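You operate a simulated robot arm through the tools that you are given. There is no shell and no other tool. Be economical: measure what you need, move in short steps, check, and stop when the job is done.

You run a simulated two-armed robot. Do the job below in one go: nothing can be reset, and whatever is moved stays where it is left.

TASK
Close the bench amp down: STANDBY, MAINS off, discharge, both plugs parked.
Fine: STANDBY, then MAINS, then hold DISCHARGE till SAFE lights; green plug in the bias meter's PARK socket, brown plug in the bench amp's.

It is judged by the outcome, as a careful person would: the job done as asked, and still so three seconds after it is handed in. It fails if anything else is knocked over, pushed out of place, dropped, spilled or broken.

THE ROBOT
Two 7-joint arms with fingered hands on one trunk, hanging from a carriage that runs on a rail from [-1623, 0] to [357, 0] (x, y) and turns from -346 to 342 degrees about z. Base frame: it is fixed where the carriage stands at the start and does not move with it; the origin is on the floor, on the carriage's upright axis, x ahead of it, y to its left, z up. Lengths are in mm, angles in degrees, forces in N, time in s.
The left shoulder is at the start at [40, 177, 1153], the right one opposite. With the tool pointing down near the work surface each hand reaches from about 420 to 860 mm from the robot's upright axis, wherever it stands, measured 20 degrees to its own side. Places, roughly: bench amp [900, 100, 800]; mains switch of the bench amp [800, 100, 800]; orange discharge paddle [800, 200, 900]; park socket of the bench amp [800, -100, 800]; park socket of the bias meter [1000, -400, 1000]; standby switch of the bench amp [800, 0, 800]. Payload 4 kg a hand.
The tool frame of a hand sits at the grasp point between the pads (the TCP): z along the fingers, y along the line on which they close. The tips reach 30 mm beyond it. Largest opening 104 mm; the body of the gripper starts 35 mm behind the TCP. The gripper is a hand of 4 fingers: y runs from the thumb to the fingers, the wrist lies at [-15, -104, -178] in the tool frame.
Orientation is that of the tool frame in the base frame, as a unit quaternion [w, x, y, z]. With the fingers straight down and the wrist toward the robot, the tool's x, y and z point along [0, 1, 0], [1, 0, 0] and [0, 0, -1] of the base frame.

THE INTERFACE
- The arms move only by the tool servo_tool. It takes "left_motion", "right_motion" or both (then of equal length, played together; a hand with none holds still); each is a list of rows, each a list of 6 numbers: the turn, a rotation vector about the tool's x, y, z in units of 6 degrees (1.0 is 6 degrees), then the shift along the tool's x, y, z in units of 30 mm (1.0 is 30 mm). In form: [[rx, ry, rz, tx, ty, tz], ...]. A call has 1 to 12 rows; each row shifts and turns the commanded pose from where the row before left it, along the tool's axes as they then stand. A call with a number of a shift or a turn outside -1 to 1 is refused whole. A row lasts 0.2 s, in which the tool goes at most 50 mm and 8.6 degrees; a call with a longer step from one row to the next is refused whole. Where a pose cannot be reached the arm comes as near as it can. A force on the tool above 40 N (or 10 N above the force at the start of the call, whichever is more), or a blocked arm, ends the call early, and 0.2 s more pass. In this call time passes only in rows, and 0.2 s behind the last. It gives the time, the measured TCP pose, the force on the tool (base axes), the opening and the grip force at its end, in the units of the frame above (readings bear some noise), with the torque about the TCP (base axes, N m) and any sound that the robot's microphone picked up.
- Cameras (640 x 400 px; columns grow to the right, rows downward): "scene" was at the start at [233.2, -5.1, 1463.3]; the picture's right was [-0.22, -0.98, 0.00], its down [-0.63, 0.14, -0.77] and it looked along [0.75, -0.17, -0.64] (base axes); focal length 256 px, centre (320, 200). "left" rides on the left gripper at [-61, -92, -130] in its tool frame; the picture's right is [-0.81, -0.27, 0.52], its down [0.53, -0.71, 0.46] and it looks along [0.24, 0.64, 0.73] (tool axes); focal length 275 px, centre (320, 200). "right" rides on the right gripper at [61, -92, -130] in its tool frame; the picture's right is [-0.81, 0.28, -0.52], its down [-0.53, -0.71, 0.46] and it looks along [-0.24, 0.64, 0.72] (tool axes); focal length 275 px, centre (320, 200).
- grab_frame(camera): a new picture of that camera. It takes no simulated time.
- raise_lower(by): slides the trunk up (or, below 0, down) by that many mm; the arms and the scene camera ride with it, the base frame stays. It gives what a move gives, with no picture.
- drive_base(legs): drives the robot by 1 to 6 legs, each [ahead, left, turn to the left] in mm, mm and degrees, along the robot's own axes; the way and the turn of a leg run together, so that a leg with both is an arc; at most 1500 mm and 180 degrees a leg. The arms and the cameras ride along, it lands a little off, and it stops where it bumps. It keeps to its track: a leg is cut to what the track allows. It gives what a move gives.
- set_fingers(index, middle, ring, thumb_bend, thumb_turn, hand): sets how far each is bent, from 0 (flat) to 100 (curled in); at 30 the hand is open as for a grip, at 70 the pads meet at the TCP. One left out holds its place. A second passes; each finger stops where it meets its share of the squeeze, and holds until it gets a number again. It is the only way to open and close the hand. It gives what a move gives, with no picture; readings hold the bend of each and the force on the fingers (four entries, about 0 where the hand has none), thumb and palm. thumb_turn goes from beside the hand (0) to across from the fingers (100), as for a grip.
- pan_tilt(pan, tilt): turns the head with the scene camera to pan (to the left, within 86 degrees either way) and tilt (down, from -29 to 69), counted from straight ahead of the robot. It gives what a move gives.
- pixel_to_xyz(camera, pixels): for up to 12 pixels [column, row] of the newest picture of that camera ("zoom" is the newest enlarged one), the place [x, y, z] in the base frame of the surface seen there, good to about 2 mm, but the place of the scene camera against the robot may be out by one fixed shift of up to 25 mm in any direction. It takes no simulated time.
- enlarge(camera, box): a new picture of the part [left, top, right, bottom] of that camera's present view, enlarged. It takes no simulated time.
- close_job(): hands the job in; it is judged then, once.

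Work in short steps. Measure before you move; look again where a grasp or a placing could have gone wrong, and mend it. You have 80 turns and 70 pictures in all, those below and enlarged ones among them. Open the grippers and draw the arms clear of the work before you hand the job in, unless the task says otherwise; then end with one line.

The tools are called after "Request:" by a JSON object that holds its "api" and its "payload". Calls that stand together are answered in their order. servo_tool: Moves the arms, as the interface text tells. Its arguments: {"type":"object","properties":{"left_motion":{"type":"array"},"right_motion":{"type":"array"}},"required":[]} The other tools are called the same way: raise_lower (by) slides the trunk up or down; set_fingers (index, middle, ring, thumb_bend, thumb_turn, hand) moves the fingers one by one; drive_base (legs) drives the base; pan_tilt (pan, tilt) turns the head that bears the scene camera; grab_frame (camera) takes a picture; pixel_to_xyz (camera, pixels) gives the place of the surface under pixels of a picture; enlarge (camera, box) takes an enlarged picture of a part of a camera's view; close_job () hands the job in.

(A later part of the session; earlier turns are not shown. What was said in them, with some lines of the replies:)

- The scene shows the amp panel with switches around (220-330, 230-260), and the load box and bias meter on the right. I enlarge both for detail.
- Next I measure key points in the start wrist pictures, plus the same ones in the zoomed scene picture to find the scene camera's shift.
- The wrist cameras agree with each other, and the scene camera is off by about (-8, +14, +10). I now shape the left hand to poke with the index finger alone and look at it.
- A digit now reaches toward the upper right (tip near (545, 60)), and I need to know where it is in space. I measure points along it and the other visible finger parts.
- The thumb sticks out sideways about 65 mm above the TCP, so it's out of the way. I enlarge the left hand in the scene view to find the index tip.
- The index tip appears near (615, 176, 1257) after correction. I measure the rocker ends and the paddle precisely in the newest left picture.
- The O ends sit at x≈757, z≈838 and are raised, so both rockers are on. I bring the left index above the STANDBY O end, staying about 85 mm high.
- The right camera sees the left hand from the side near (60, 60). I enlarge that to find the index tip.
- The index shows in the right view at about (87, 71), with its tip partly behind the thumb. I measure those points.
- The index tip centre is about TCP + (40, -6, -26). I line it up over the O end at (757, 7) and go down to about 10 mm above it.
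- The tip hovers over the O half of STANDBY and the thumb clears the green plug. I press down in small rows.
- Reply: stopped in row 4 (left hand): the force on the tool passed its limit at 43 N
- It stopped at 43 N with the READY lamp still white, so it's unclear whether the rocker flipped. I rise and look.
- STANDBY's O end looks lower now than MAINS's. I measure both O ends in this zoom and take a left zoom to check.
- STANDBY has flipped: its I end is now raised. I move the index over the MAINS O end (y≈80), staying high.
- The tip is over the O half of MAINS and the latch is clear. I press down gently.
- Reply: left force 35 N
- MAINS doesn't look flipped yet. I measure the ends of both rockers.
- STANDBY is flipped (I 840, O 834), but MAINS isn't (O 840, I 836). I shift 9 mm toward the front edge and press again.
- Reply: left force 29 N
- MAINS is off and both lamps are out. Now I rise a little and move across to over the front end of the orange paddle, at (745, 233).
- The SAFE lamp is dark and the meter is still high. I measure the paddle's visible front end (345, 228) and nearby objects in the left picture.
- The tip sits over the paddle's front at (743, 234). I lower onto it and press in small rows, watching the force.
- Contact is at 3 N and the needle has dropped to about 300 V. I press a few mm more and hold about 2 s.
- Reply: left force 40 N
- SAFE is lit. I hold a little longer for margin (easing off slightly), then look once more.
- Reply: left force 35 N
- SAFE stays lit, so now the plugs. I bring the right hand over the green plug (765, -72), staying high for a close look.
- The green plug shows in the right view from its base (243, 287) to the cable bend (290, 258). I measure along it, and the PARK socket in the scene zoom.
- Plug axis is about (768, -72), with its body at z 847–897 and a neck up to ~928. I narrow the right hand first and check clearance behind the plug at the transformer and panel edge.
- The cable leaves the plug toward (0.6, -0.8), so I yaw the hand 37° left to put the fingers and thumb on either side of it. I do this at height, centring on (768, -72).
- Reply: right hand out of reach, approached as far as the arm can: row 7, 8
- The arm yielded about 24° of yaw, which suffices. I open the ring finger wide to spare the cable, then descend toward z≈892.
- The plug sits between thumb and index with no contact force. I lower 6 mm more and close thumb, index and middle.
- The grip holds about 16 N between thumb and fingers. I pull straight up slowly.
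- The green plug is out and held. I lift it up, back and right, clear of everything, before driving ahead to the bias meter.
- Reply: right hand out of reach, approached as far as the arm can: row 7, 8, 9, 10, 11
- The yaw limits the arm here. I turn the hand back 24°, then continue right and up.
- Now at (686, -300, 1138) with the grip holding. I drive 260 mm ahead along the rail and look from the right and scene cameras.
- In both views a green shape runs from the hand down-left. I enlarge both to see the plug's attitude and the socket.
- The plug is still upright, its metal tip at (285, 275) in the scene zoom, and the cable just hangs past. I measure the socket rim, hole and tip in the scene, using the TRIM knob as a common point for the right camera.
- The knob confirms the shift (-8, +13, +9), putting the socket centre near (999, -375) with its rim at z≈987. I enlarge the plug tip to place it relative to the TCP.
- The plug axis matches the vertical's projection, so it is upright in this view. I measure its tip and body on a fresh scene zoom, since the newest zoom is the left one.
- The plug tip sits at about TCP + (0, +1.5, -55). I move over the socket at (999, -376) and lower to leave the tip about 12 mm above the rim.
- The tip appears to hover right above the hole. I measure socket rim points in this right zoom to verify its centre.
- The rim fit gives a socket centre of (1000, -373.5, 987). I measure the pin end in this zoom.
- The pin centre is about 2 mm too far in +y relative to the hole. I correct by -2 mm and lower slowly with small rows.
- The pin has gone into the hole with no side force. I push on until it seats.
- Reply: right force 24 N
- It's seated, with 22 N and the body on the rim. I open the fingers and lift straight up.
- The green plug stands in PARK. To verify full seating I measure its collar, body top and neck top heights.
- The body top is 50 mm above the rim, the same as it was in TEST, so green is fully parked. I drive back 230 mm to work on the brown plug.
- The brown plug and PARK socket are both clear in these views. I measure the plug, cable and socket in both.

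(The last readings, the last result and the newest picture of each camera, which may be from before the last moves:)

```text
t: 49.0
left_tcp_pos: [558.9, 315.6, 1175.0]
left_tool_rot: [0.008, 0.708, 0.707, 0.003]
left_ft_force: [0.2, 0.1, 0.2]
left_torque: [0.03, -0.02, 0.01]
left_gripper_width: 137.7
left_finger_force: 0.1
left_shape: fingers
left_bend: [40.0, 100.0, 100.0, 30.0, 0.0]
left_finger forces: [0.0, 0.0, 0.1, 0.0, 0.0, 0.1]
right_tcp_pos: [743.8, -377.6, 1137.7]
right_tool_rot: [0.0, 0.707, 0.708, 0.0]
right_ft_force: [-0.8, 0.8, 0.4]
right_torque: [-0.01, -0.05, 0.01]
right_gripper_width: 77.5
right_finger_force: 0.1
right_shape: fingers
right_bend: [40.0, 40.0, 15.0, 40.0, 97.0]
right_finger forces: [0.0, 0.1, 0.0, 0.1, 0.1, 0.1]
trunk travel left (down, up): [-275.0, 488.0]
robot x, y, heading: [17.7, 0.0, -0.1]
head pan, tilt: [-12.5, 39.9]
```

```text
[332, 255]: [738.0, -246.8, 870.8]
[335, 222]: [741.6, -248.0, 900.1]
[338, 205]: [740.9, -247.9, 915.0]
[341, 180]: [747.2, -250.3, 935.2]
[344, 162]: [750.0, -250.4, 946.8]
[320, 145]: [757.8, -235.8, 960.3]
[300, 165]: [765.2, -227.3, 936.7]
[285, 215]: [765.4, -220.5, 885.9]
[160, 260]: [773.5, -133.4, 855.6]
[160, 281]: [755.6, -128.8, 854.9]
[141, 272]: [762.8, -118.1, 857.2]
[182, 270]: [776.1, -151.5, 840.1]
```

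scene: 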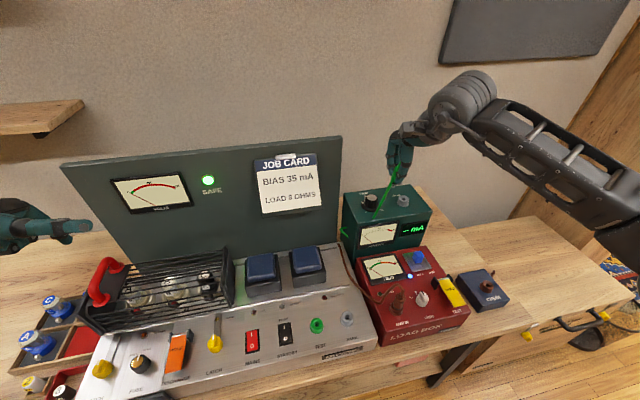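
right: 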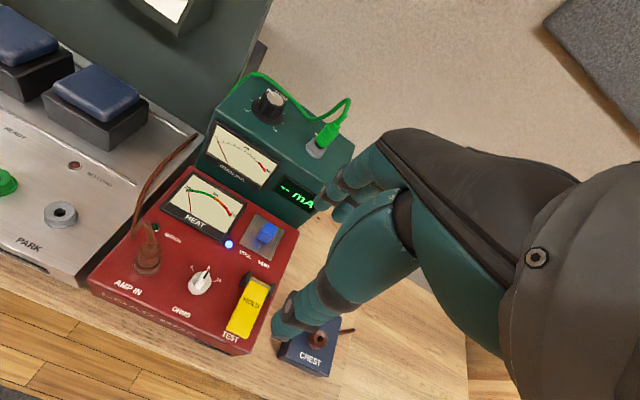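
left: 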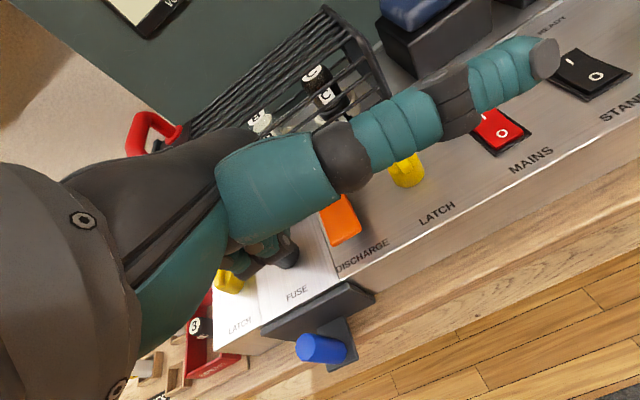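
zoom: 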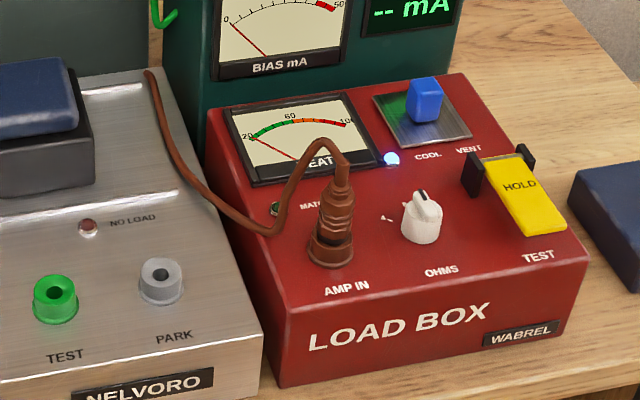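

The brown plug axis is about (760, -264), with its rim near z 872, body top ~921 and cable bending back-left. I move over it with yaw 0 and descend partway.

Request:
{"api": "servo_tool", "payload": {"right_motion": [[0, 0, 0, 0.76, 0.108, 0.5], [0, 0, 0, 0.76, 0.108, 0.8], [0, 0, 0, 0.76, 0.108, 0.9], [0, 0, 0, 0.76, 0.108, 0.9], [0, 0, 0, 0.75, 0.108, 0.9], [0, 0, 0, 0, 0, 0.9], [0, 0, 0, 0, 0, 0.9]]}}

Request:
{"api": "grab_frame", "payload": {"camera": "right"}}

Request:
{"api": "enlarge", "payload": {"camera": "scene", "box": [300, 160, 420, 260]}}

```text
t: 50.6
left_tcp_pos: [559.8, 316.0, 1174.9]
left_tool_rot: [0.008, 0.707, 0.707, 0.003]
left_ft_force: [-0.1, 0.0, -0.3]
left_torque: [-0.02, 0.03, -0.01]
left_gripper_width: 137.6
left_finger_force: 0.0
left_shape: fingers
left_bend: [40.0, 100.0, 100.0, 30.0, 0.0]
left_finger forces: [0.0, 0.0, 0.1, 0.0, 0.1, 0.0]
right_tcp_pos: [759.2, -263.5, 962.9]
right_tool_rot: [0.0, 0.706, 0.708, 0.0]
right_ft_force: [0.1, -0.5, 0.9]
right_torque: [0.0, -0.03, 0.05]
right_gripper_width: 77.5
right_finger_force: 0.1
right_shape: fingers
right_bend: [40.0, 40.0, 15.0, 40.0, 97.0]
right_finger forces: [0.0, 0.0, 0.0, 0.0, 0.0, 0.0]
trunk travel left (down, up): [-275.0, 488.0]
robot x, y, heading: [18.3, -0.5, -0.0]
head pan, tilt: [-12.5, 39.9]
```

```text
14 pictures are left
```

right: 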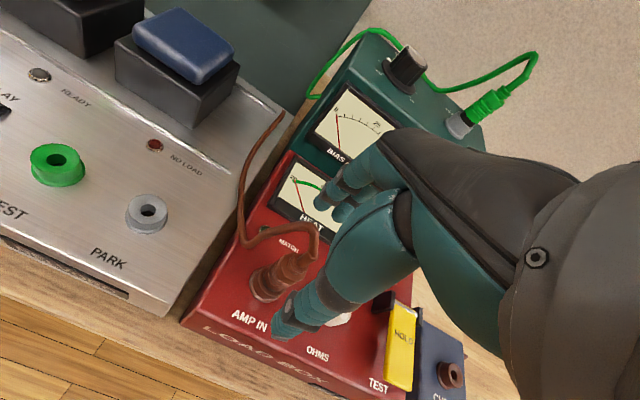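

```text
4.00 times, centred on (360, 210) of scene
```

zoom: 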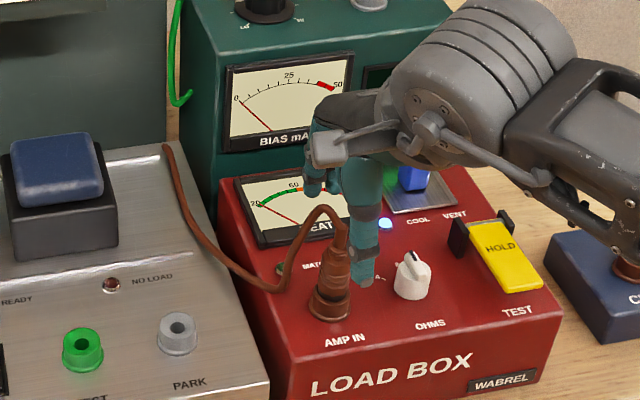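

Thumb and fingers straddle the plug as planned. I measure the plug body and PARK socket in this closer right picture.

Request:
{"api": "pixel_to_xyz", "payload": {"camera": "right", "pixels": [[258, 282], [275, 292], [264, 288], [270, 278], [282, 285], [285, 270], [300, 265], [147, 196], [131, 209], [164, 212], [147, 222], [147, 211]]}}

```text
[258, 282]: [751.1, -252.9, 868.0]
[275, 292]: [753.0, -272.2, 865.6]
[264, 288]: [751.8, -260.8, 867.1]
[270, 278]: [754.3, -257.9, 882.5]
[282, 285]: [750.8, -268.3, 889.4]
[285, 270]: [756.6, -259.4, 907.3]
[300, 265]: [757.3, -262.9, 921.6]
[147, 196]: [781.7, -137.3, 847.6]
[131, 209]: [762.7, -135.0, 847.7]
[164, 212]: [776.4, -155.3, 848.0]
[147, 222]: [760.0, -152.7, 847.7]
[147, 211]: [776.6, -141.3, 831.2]
```

PARK's centre is (770.5, -145, rim 847.7), and the brown plug's axis is about (763, -264). I shift 4 mm and descend to z≈915.

Request:
{"api": "servo_tool", "payload": {"right_motion": [[0, 0, 0, 0, 0.13, 0.4], [0, 0, 0, 0, 0, 0.5], [0, 0, 0, 0, 0, 0.4], [0, 0, 0, 0, 0, 0.27]]}}

Request:
{"api": "set_fingers", "payload": {"hand": "right", "index": 75, "middle": 75, "thumb_bend": 75}}

Request:
{"api": "grab_frame", "payload": {"camera": "right"}}

```text
t: 51.6
left_tcp_pos: [558.9, 315.9, 1175.1]
left_tool_rot: [0.007, 0.708, 0.706, 0.003]
left_ft_force: [-0.6, 0.5, 0.7]
left_torque: [0.01, 0.01, 0.02]
left_gripper_width: 137.7
left_finger_force: 0.0
left_shape: fingers
left_bend: [40.0, 100.0, 100.0, 30.0, 0.0]
left_finger forces: [0.0, 0.0, 0.1, 0.1, 0.1, 0.0]
right_tcp_pos: [762.5, -263.7, 915.9]
right_tool_rot: [0.0, 0.706, 0.708, 0.0]
right_ft_force: [0.4, -0.6, 0.6]
right_torque: [0.02, -0.03, -0.01]
right_gripper_width: 77.8
right_finger_force: 0.1
right_shape: fingers
right_bend: [40.0, 40.0, 15.0, 40.0, 97.0]
right_finger forces: [0.1, 0.1, 0.0, 0.0, 0.0, 0.0]
trunk travel left (down, up): [-275.0, 488.0]
robot x, y, heading: [18.5, -3.4, -0.1]
head pan, tilt: [-12.5, 39.9]
```

```text
t: 52.6
left_tcp_pos: [558.9, 315.9, 1175.6]
left_tool_rot: [0.008, 0.708, 0.706, 0.003]
left_ft_force: [0.0, -0.2, 0.0]
left_torque: [-0.01, -0.03, 0.0]
left_gripper_width: 137.8
left_finger_force: 0.1
left_shape: fingers
left_bend: [40.0, 100.0, 100.0, 30.0, 0.0]
left_finger forces: [0.1, 0.1, 0.1, 0.0, 0.0, 0.1]
right_tcp_pos: [763.4, -262.5, 917.7]
right_tool_rot: [0.0, 0.707, 0.708, 0.0]
right_ft_force: [-1.1, 0.3, -1.2]
right_torque: [0.0, 0.04, -0.04]
right_gripper_width: 13.7
right_finger_force: 15.2
right_shape: fingers
right_bend: [73.0, 73.0, 15.0, 64.0, 98.0]
right_finger forces: [7.2, 8.0, 0.1, 0.0, 15.4, 0.0]
trunk travel left (down, up): [-275.0, 488.0]
robot x, y, heading: [17.7, -0.6, -0.1]
head pan, tilt: [-12.5, 39.9]
```

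```text
12 pictures are left
```

right: 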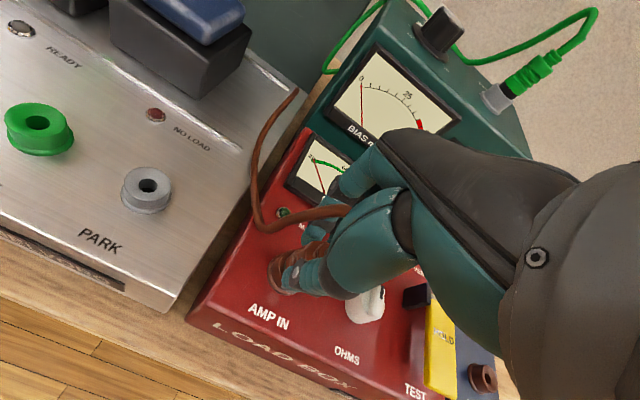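

The brown plug is gripped at about 15 N. I pull straight up by 70 mm.

Request:
{"api": "servo_tool", "payload": {"right_motion": [[0, 0, 0, 0, 0, -0.2], [0, 0, 0, 0, 0, -0.2], [0, 0, 0, 0, 0, -0.2], [0, 0, 0, 0, 0, -0.3], [0, 0, 0, 0, 0, -0.5], [0, 0, 0, 0, 0, -0.5], [0, 0, 0, 0, 0, -0.5]]}}

Request:
{"api": "enlarge", "payload": {"camera": "scene", "box": [320, 180, 380, 240]}}

```text
t: 54.2
left_tcp_pos: [560.4, 316.0, 1175.2]
left_tool_rot: [0.009, 0.708, 0.706, 0.004]
left_ft_force: [0.0, -0.3, 0.6]
left_torque: [-0.01, 0.01, 0.01]
left_gripper_width: 137.3
left_finger_force: 0.0
left_shape: fingers
left_bend: [40.0, 100.0, 100.0, 30.0, 0.0]
left_finger forces: [0.1, 0.0, 0.0, 0.0, 0.1, 0.0]
right_tcp_pos: [762.5, -262.9, 989.8]
right_tool_rot: [0.0, 0.707, 0.707, -0.001]
right_ft_force: [-0.4, 0.1, -1.0]
right_torque: [0.0, -0.01, -0.01]
right_gripper_width: 13.7
right_finger_force: 15.5
right_shape: fingers
right_bend: [73.0, 73.0, 15.0, 64.0, 98.0]
right_finger forces: [7.6, 8.0, 0.0, 0.0, 15.4, 0.0]
trunk travel left (down, up): [-275.0, 488.0]
robot x, y, heading: [20.2, -4.4, 0.1]
head pan, tilt: [-12.5, 39.9]
```

```text
6.67 times, centred on (350, 210) of scene
```

zoom: 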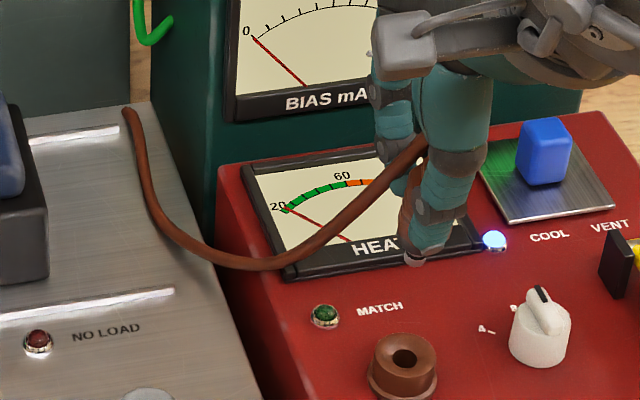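

The plug is out, but mostly hidden behind the thumb. I measure the empty AMP IN socket with the right camera so the displacement to PARK can be computed exactly.

Request:
{"api": "grab_frame", "payload": {"camera": "right"}}

Request:
{"api": "pixel_to_xyz", "payload": {"camera": "zoom", "pixels": [[372, 356], [436, 358], [404, 337], [404, 377], [380, 345], [428, 345], [416, 253], [405, 235], [410, 200], [415, 160]]}}

```text
10 pictures are left
```

right: 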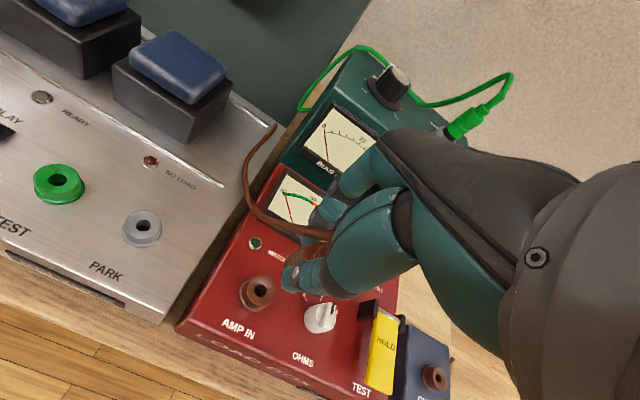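

```text
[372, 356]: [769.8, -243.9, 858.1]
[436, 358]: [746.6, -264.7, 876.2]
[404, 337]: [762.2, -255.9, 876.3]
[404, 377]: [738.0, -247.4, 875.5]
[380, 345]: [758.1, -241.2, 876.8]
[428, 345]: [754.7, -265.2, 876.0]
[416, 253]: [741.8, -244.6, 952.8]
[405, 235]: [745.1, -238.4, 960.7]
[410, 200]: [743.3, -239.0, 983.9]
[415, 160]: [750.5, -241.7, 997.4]
```

The scene puts AMP IN's centre at about (759, -265.5), rim 867. I cross-check both sockets in the new right picture.

Request:
{"api": "pixel_to_xyz", "payload": {"camera": "right", "pixels": [[243, 287], [272, 291], [260, 279], [255, 301], [249, 281], [269, 283], [126, 224], [158, 227], [144, 213], [140, 237], [133, 216], [154, 217]]}}

```text
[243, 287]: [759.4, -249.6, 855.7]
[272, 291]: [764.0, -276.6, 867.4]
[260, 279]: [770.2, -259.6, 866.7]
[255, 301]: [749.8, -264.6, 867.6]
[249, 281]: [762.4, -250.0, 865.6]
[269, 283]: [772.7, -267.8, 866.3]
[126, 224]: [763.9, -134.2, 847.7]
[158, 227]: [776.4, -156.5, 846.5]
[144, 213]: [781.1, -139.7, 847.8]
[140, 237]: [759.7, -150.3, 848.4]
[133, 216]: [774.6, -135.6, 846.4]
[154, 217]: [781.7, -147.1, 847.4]
```

The two sockets are (+9.3, +118) mm apart, so the TCP target is (771.8, -145.2). I move across and lower to hover the pin about 12 mm above the rim.

Request:
{"api": "servo_tool", "payload": {"right_motion": [[0, 0, 0, 0.785, 0.062, 0], [0, 0, 0, 0.785, 0.062, 0], [0, 0, 0, 0.785, 0.062, 0], [0, 0, 0, 0.785, 0.062, 0], [0, 0, 0, 0.785, 0.062, 0], [0, 0, 0, 0, 0, 0.8], [0, 0, 0, 0, 0, 0.8], [0, 0, 0, 0, 0, 0.7]]}}

Request:
{"api": "enlarge", "payload": {"camera": "scene", "box": [305, 215, 345, 255]}}

```text
t: 56.0
left_tcp_pos: [559.4, 316.6, 1174.3]
left_tool_rot: [0.008, 0.708, 0.706, 0.003]
left_ft_force: [-0.1, -0.6, 0.1]
left_torque: [0.02, -0.02, 0.01]
left_gripper_width: 137.7
left_finger_force: 0.1
left_shape: fingers
left_bend: [40.0, 100.0, 100.0, 30.0, 0.0]
left_finger forces: [0.0, 0.0, 0.0, 0.0, 0.0, 0.0]
right_tcp_pos: [771.9, -144.8, 918.5]
right_tool_rot: [0.001, 0.706, 0.708, 0.0]
right_ft_force: [0.3, 0.1, -0.1]
right_torque: [-0.03, -0.01, 0.02]
right_gripper_width: 14.1
right_finger_force: 15.7
right_shape: fingers
right_bend: [73.0, 73.0, 15.0, 64.0, 98.0]
right_finger forces: [7.8, 8.0, 0.0, 0.0, 15.2, 0.0]
trunk travel left (down, up): [-275.0, 488.0]
robot x, y, heading: [16.3, -0.4, 0.1]
head pan, tilt: [-12.5, 39.9]
```

```text
10.00 times, centred on (325, 235) of scene
```

zoom: 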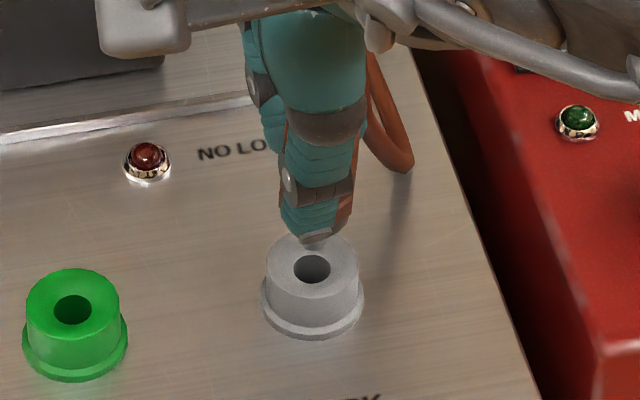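

The plug hangs behind the thumb, laterally centred on the hole at (312, 269). I lower slowly in small rows, watching for any force.

Request:
{"api": "servo_tool", "payload": {"right_motion": [[0, 0, 0, 0, 0, 0.15], [0, 0, 0, 0, 0, 0.15], [0, 0, 0, 0, 0, 0.1], [0, 0, 0, 0, 0, 0.1], [0, 0, 0, 0, 0, 0.05]]}}

Request:
{"api": "enlarge", "payload": {"camera": "right", "box": [230, 200, 370, 310]}}

```text
t: 57.2
left_tcp_pos: [559.7, 316.8, 1175.9]
left_tool_rot: [0.009, 0.708, 0.706, 0.003]
left_ft_force: [0.1, -1.0, -1.0]
left_torque: [0.04, -0.03, -0.04]
left_gripper_width: 137.6
left_finger_force: 0.0
left_shape: fingers
left_bend: [40.0, 100.0, 100.0, 30.0, 0.0]
left_finger forces: [0.0, 0.0, 0.1, 0.0, 0.1, 0.1]
right_tcp_pos: [772.3, -145.2, 905.2]
right_tool_rot: [0.0, 0.706, 0.708, 0.0]
right_ft_force: [-2.8, 0.5, 7.4]
right_torque: [0.01, 0.15, 0.01]
right_gripper_width: 13.9
right_finger_force: 15.8
right_shape: fingers
right_bend: [74.0, 74.0, 15.0, 64.0, 97.0]
right_finger forces: [7.2, 8.1, 0.0, 0.1, 16.2, 0.0]
trunk travel left (down, up): [-275.0, 488.0]
robot x, y, heading: [16.7, -0.5, -0.0]
head pan, tilt: [-12.5, 39.9]
```

```text
3.64 times, centred on (300, 255) of right
```

zoom: 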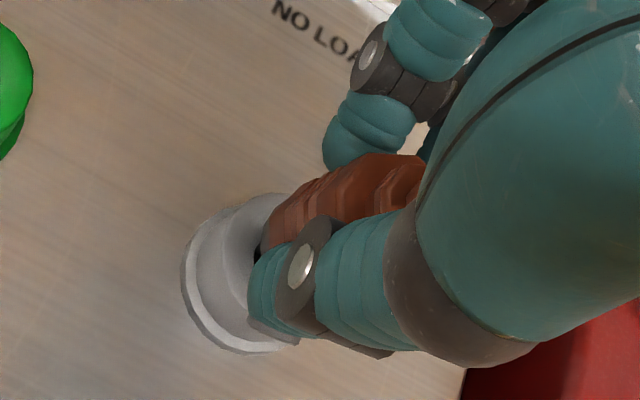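

There's contact at 7 N with a -x reaction at about rim height, which suggests the pin is ~2–3 mm too far in +x. I lift slightly, shift -2.5 mm in x and try again gently.

Request:
{"api": "servo_tool", "payload": {"right_motion": [[0, 0, 0, 0, 0, -0.15], [0, 0, 0, 0, -0.085, 0], [0, 0, 0, 0, 0, 0.1], [0, 0, 0, 0, 0, 0.07], [0, 0, 0, 0, 0, 0.07], [0, 0, 0, 0, 0, 0.07]]}}

```text
t: 58.6
left_tcp_pos: [560.3, 316.7, 1175.9]
left_tool_rot: [0.008, 0.708, 0.707, 0.003]
left_ft_force: [0.4, -0.7, -1.2]
left_torque: [0.0, 0.03, -0.03]
left_gripper_width: 137.7
left_finger_force: 0.1
left_shape: fingers
left_bend: [40.0, 100.0, 100.0, 30.0, 0.0]
left_finger forces: [0.0, 0.0, 0.0, 0.0, 0.0, 0.0]
right_tcp_pos: [770.5, -145.5, 898.5]
right_tool_rot: [0.0, 0.706, 0.708, 0.0]
right_ft_force: [1.4, -0.3, -1.5]
right_torque: [-0.04, -0.08, 0.02]
right_gripper_width: 13.9
right_finger_force: 15.4
right_shape: fingers
right_bend: [74.0, 73.0, 15.0, 64.0, 97.0]
right_finger forces: [7.6, 8.7, 0.1, 0.0, 14.8, 0.0]
trunk travel left (down, up): [-275.0, 488.0]
robot x, y, heading: [14.9, 2.1, 0.2]
head pan, tilt: [-12.5, 39.9]
```

The TCP is at 898 with almost no force, so the pin has entered the hole. I push on until it seats.

Request:
{"api": "servo_tool", "payload": {"right_motion": [[0, 0, 0, 0, 0, 0.1], [0, 0, 0, 0, 0, 0.1], [0, 0, 0, 0, 0, 0.1], [0, 0, 0, 0, 0, 0.1], [0, 0, 0, 0, 0, 0.1]]}}

Request:
{"api": "enlarge", "payload": {"camera": "scene", "box": [305, 215, 345, 255]}}

```text
t: 59.8
left_tcp_pos: [563.7, 316.3, 1176.0]
left_tool_rot: [0.009, 0.708, 0.707, 0.004]
left_ft_force: [0.0, 0.2, -0.6]
left_torque: [0.01, 0.02, 0.0]
left_gripper_width: 137.6
left_finger_force: 0.0
left_shape: fingers
left_bend: [40.0, 100.0, 100.0, 30.0, 0.0]
left_finger forces: [0.1, 0.0, 0.0, 0.0, 0.0, 0.0]
right_tcp_pos: [777.0, -144.7, 889.1]
right_tool_rot: [0.002, 0.707, 0.708, 0.004]
right_ft_force: [6.1, 2.3, 23.1]
right_torque: [0.11, 0.08, 0.04]
right_gripper_width: 13.1
right_finger_force: 19.3
right_shape: fingers
right_bend: [74.0, 74.0, 15.0, 65.0, 97.0]
right_finger forces: [11.8, 11.5, 0.0, 0.0, 15.8, 0.0]
trunk travel left (down, up): [-275.0, 488.0]
robot x, y, heading: [17.2, 0.4, -0.3]
head pan, tilt: [-12.5, 39.9]
```

```text
10.00 times, centred on (325, 235) of scene
```

zoom: 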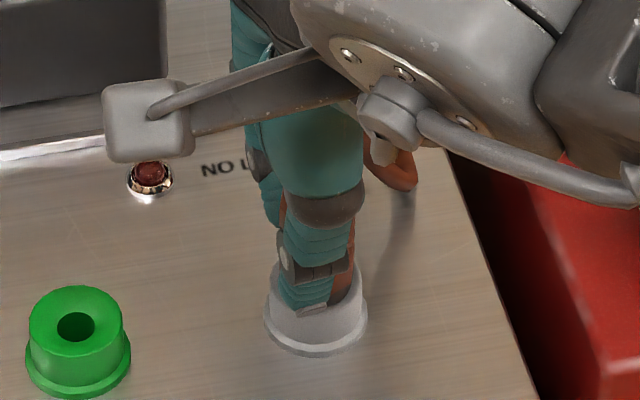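

It's seated with 23 N, TCP 41 mm above the rim as with green. I open, lift straight up and look.

Request:
{"api": "set_fingers", "payload": {"hand": "right", "index": 40, "middle": 40, "thumb_bend": 40}}

Request:
{"api": "servo_tool", "payload": {"right_motion": [[0, 0, 0, 0, 0, -0.3], [0, 0, 0, 0, 0, -0.5], [0, 0, 0, 0, 0, -0.8], [0, 0, 0, 0, 0, -0.9], [0, 0, 0, 0, 0, -0.9], [0, 0, 0, 0, 0, -0.9], [0, 0, 0, 0, -0.6, -0.9], [0, 0, 0, -0.5, -0.9, -0.9], [0, 0, 0, -0.8, -0.9, -0.9], [0, 0, 0, -0.8, -0.9, -0.6], [0, 0, 0, -0.8, -0.9, 0], [0, 0, 0, -0.8, -0.9, 0]]}}

Request:
{"api": "grab_frame", "payload": {"camera": "scene"}}

Request:
{"api": "enlarge", "payload": {"camera": "scene", "box": [210, 150, 410, 270]}}

```text
t: 60.8
left_tcp_pos: [558.9, 315.9, 1175.1]
left_tool_rot: [0.008, 0.708, 0.706, 0.003]
left_ft_force: [-0.5, -0.3, 0.3]
left_torque: [0.0, 0.01, -0.01]
left_gripper_width: 137.7
left_finger_force: 0.0
left_shape: fingers
left_bend: [40.0, 100.0, 100.0, 30.0, 0.0]
left_finger forces: [0.1, 0.0, 0.0, 0.0, 0.0, 0.0]
right_tcp_pos: [769.8, -144.9, 885.5]
right_tool_rot: [0.0, 0.706, 0.708, 0.0]
right_ft_force: [-0.2, -0.2, -0.3]
right_torque: [-0.02, 0.01, 0.04]
right_gripper_width: 77.5
right_finger_force: 0.1
right_shape: fingers
right_bend: [40.0, 40.0, 15.0, 40.0, 97.0]
right_finger forces: [0.1, 0.1, 0.1, 0.1, 0.1, 0.0]
trunk travel left (down, up): [-275.0, 488.0]
robot x, y, heading: [21.0, 1.3, -0.1]
head pan, tilt: [-12.5, 39.9]
```

```text
t: 63.4
left_tcp_pos: [559.2, 315.3, 1175.2]
left_tool_rot: [0.008, 0.708, 0.706, 0.004]
left_ft_force: [0.2, 0.5, 0.9]
left_torque: [0.01, 0.02, 0.0]
left_gripper_width: 137.7
left_finger_force: 0.0
left_shape: fingers
left_bend: [40.0, 100.0, 100.0, 30.0, 0.0]
left_finger forces: [0.0, 0.0, 0.1, 0.0, 0.0, 0.0]
right_tcp_pos: [615.6, -257.5, 1112.2]
right_tool_rot: [-0.001, 0.706, 0.708, 0.001]
right_ft_force: [-0.9, -0.2, 0.3]
right_torque: [-0.01, -0.02, -0.03]
right_gripper_width: 77.7
right_finger_force: 0.0
right_shape: fingers
right_bend: [40.0, 40.0, 15.0, 40.0, 97.0]
right_finger forces: [0.0, 0.0, 0.1, 0.0, 0.1, 0.1]
trunk travel left (down, up): [-275.0, 488.0]
robot x, y, heading: [17.9, 4.0, -0.1]
head pan, tilt: [-12.5, 39.9]
```

```text
6 pictures are left
```

scene: 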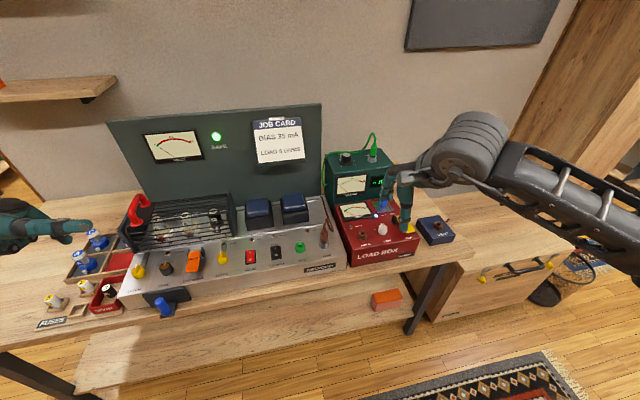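

```text
3.20 times, centred on (310, 210) of scene
```

zoom: 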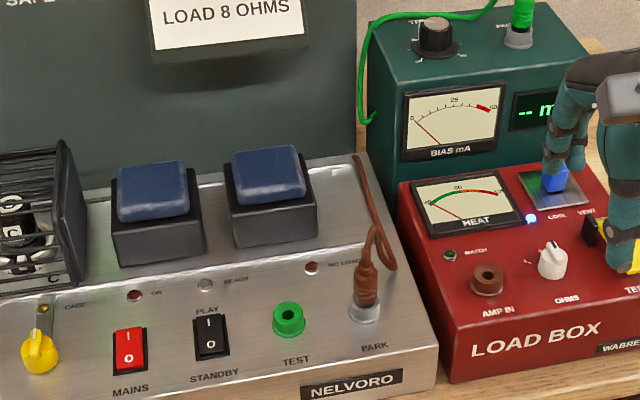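

Both plugs are parked and SAFE is lit. I check the brown plug's seating heights and enlarge the SAFE meter for a final look.

Request:
{"api": "pixel_to_xyz", "payload": {"camera": "zoom", "pixels": [[364, 312], [366, 300], [368, 285], [369, 270], [369, 262], [370, 245], [210, 350], [208, 322], [130, 362], [128, 336]]}}

Request:
{"api": "enlarge", "payload": {"camera": "scene", "box": [300, 210, 350, 260]}}

Request:
{"api": "enlarge", "payload": {"camera": "scene", "box": [120, 110, 280, 280]}}

```text
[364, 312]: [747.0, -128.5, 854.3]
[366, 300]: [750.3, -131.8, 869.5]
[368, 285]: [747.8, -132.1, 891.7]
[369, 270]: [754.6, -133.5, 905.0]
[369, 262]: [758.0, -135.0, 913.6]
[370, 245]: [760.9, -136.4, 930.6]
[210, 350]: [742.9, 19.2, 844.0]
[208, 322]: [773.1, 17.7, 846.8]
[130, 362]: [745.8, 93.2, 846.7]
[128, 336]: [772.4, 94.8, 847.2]
```

```text
8.00 times, centred on (325, 235) of scene
```

zoom: 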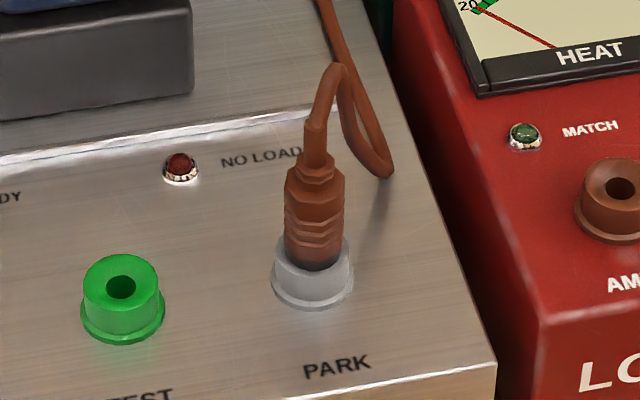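

```text
2.35 times, centred on (200, 195) of scene
```

zoom: 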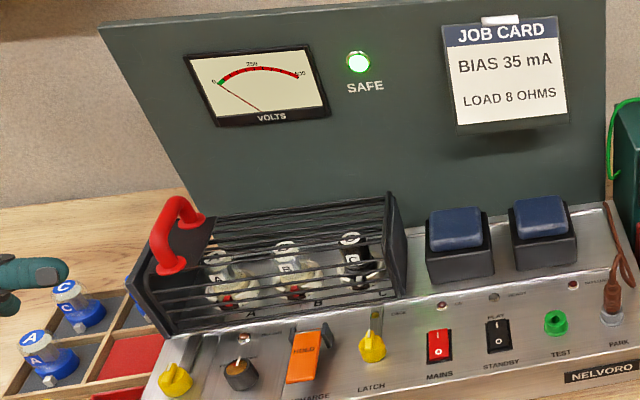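

Brown is seated, with its body top about 49 mm above the rim, and both rockers are off with SAFE lit. I open the left hand and hand in.

Request:
{"api": "set_fingers", "payload": {"hand": "left", "index": 30, "middle": 30, "ring": 30, "thumb_bend": 30, "thumb_turn": 98}}

Request:
{"api": "close_job", "payload": {}}

```text
t: 64.4
left_tcp_pos: [559.7, 316.7, 1174.7]
left_tool_rot: [0.008, 0.708, 0.706, 0.003]
left_ft_force: [0.8, -0.2, 1.1]
left_torque: [-0.01, 0.04, -0.02]
left_gripper_width: 103.3
left_finger_force: 0.0
left_shape: fingers
left_bend: [30.0, 30.0, 30.0, 30.0, 95.0]
left_finger forces: [0.0, 0.0, 0.0, 0.0, 0.0, 0.0]
right_tcp_pos: [617.5, -257.1, 1112.3]
right_tool_rot: [0.0, 0.706, 0.708, 0.001]
right_ft_force: [-0.2, 0.2, -1.4]
right_torque: [0.0, 0.01, 0.0]
right_gripper_width: 77.6
right_finger_force: 0.0
right_shape: fingers
right_bend: [40.0, 40.0, 15.0, 40.0, 97.0]
right_finger forces: [0.1, 0.0, 0.1, 0.0, 0.0, 0.0]
trunk travel left (down, up): [-275.0, 488.0]
robot x, y, heading: [20.0, 0.3, 0.0]
head pan, tilt: [-12.5, 39.9]
```

```text
The job is handed in.
```

The bench amp is shut down and handed in: STANDBY, then MAINS off, DISCHARGE held until SAFE lit (still lit at the last look), green plug in the bias meter's PARK socket and brown plug in the amp's.
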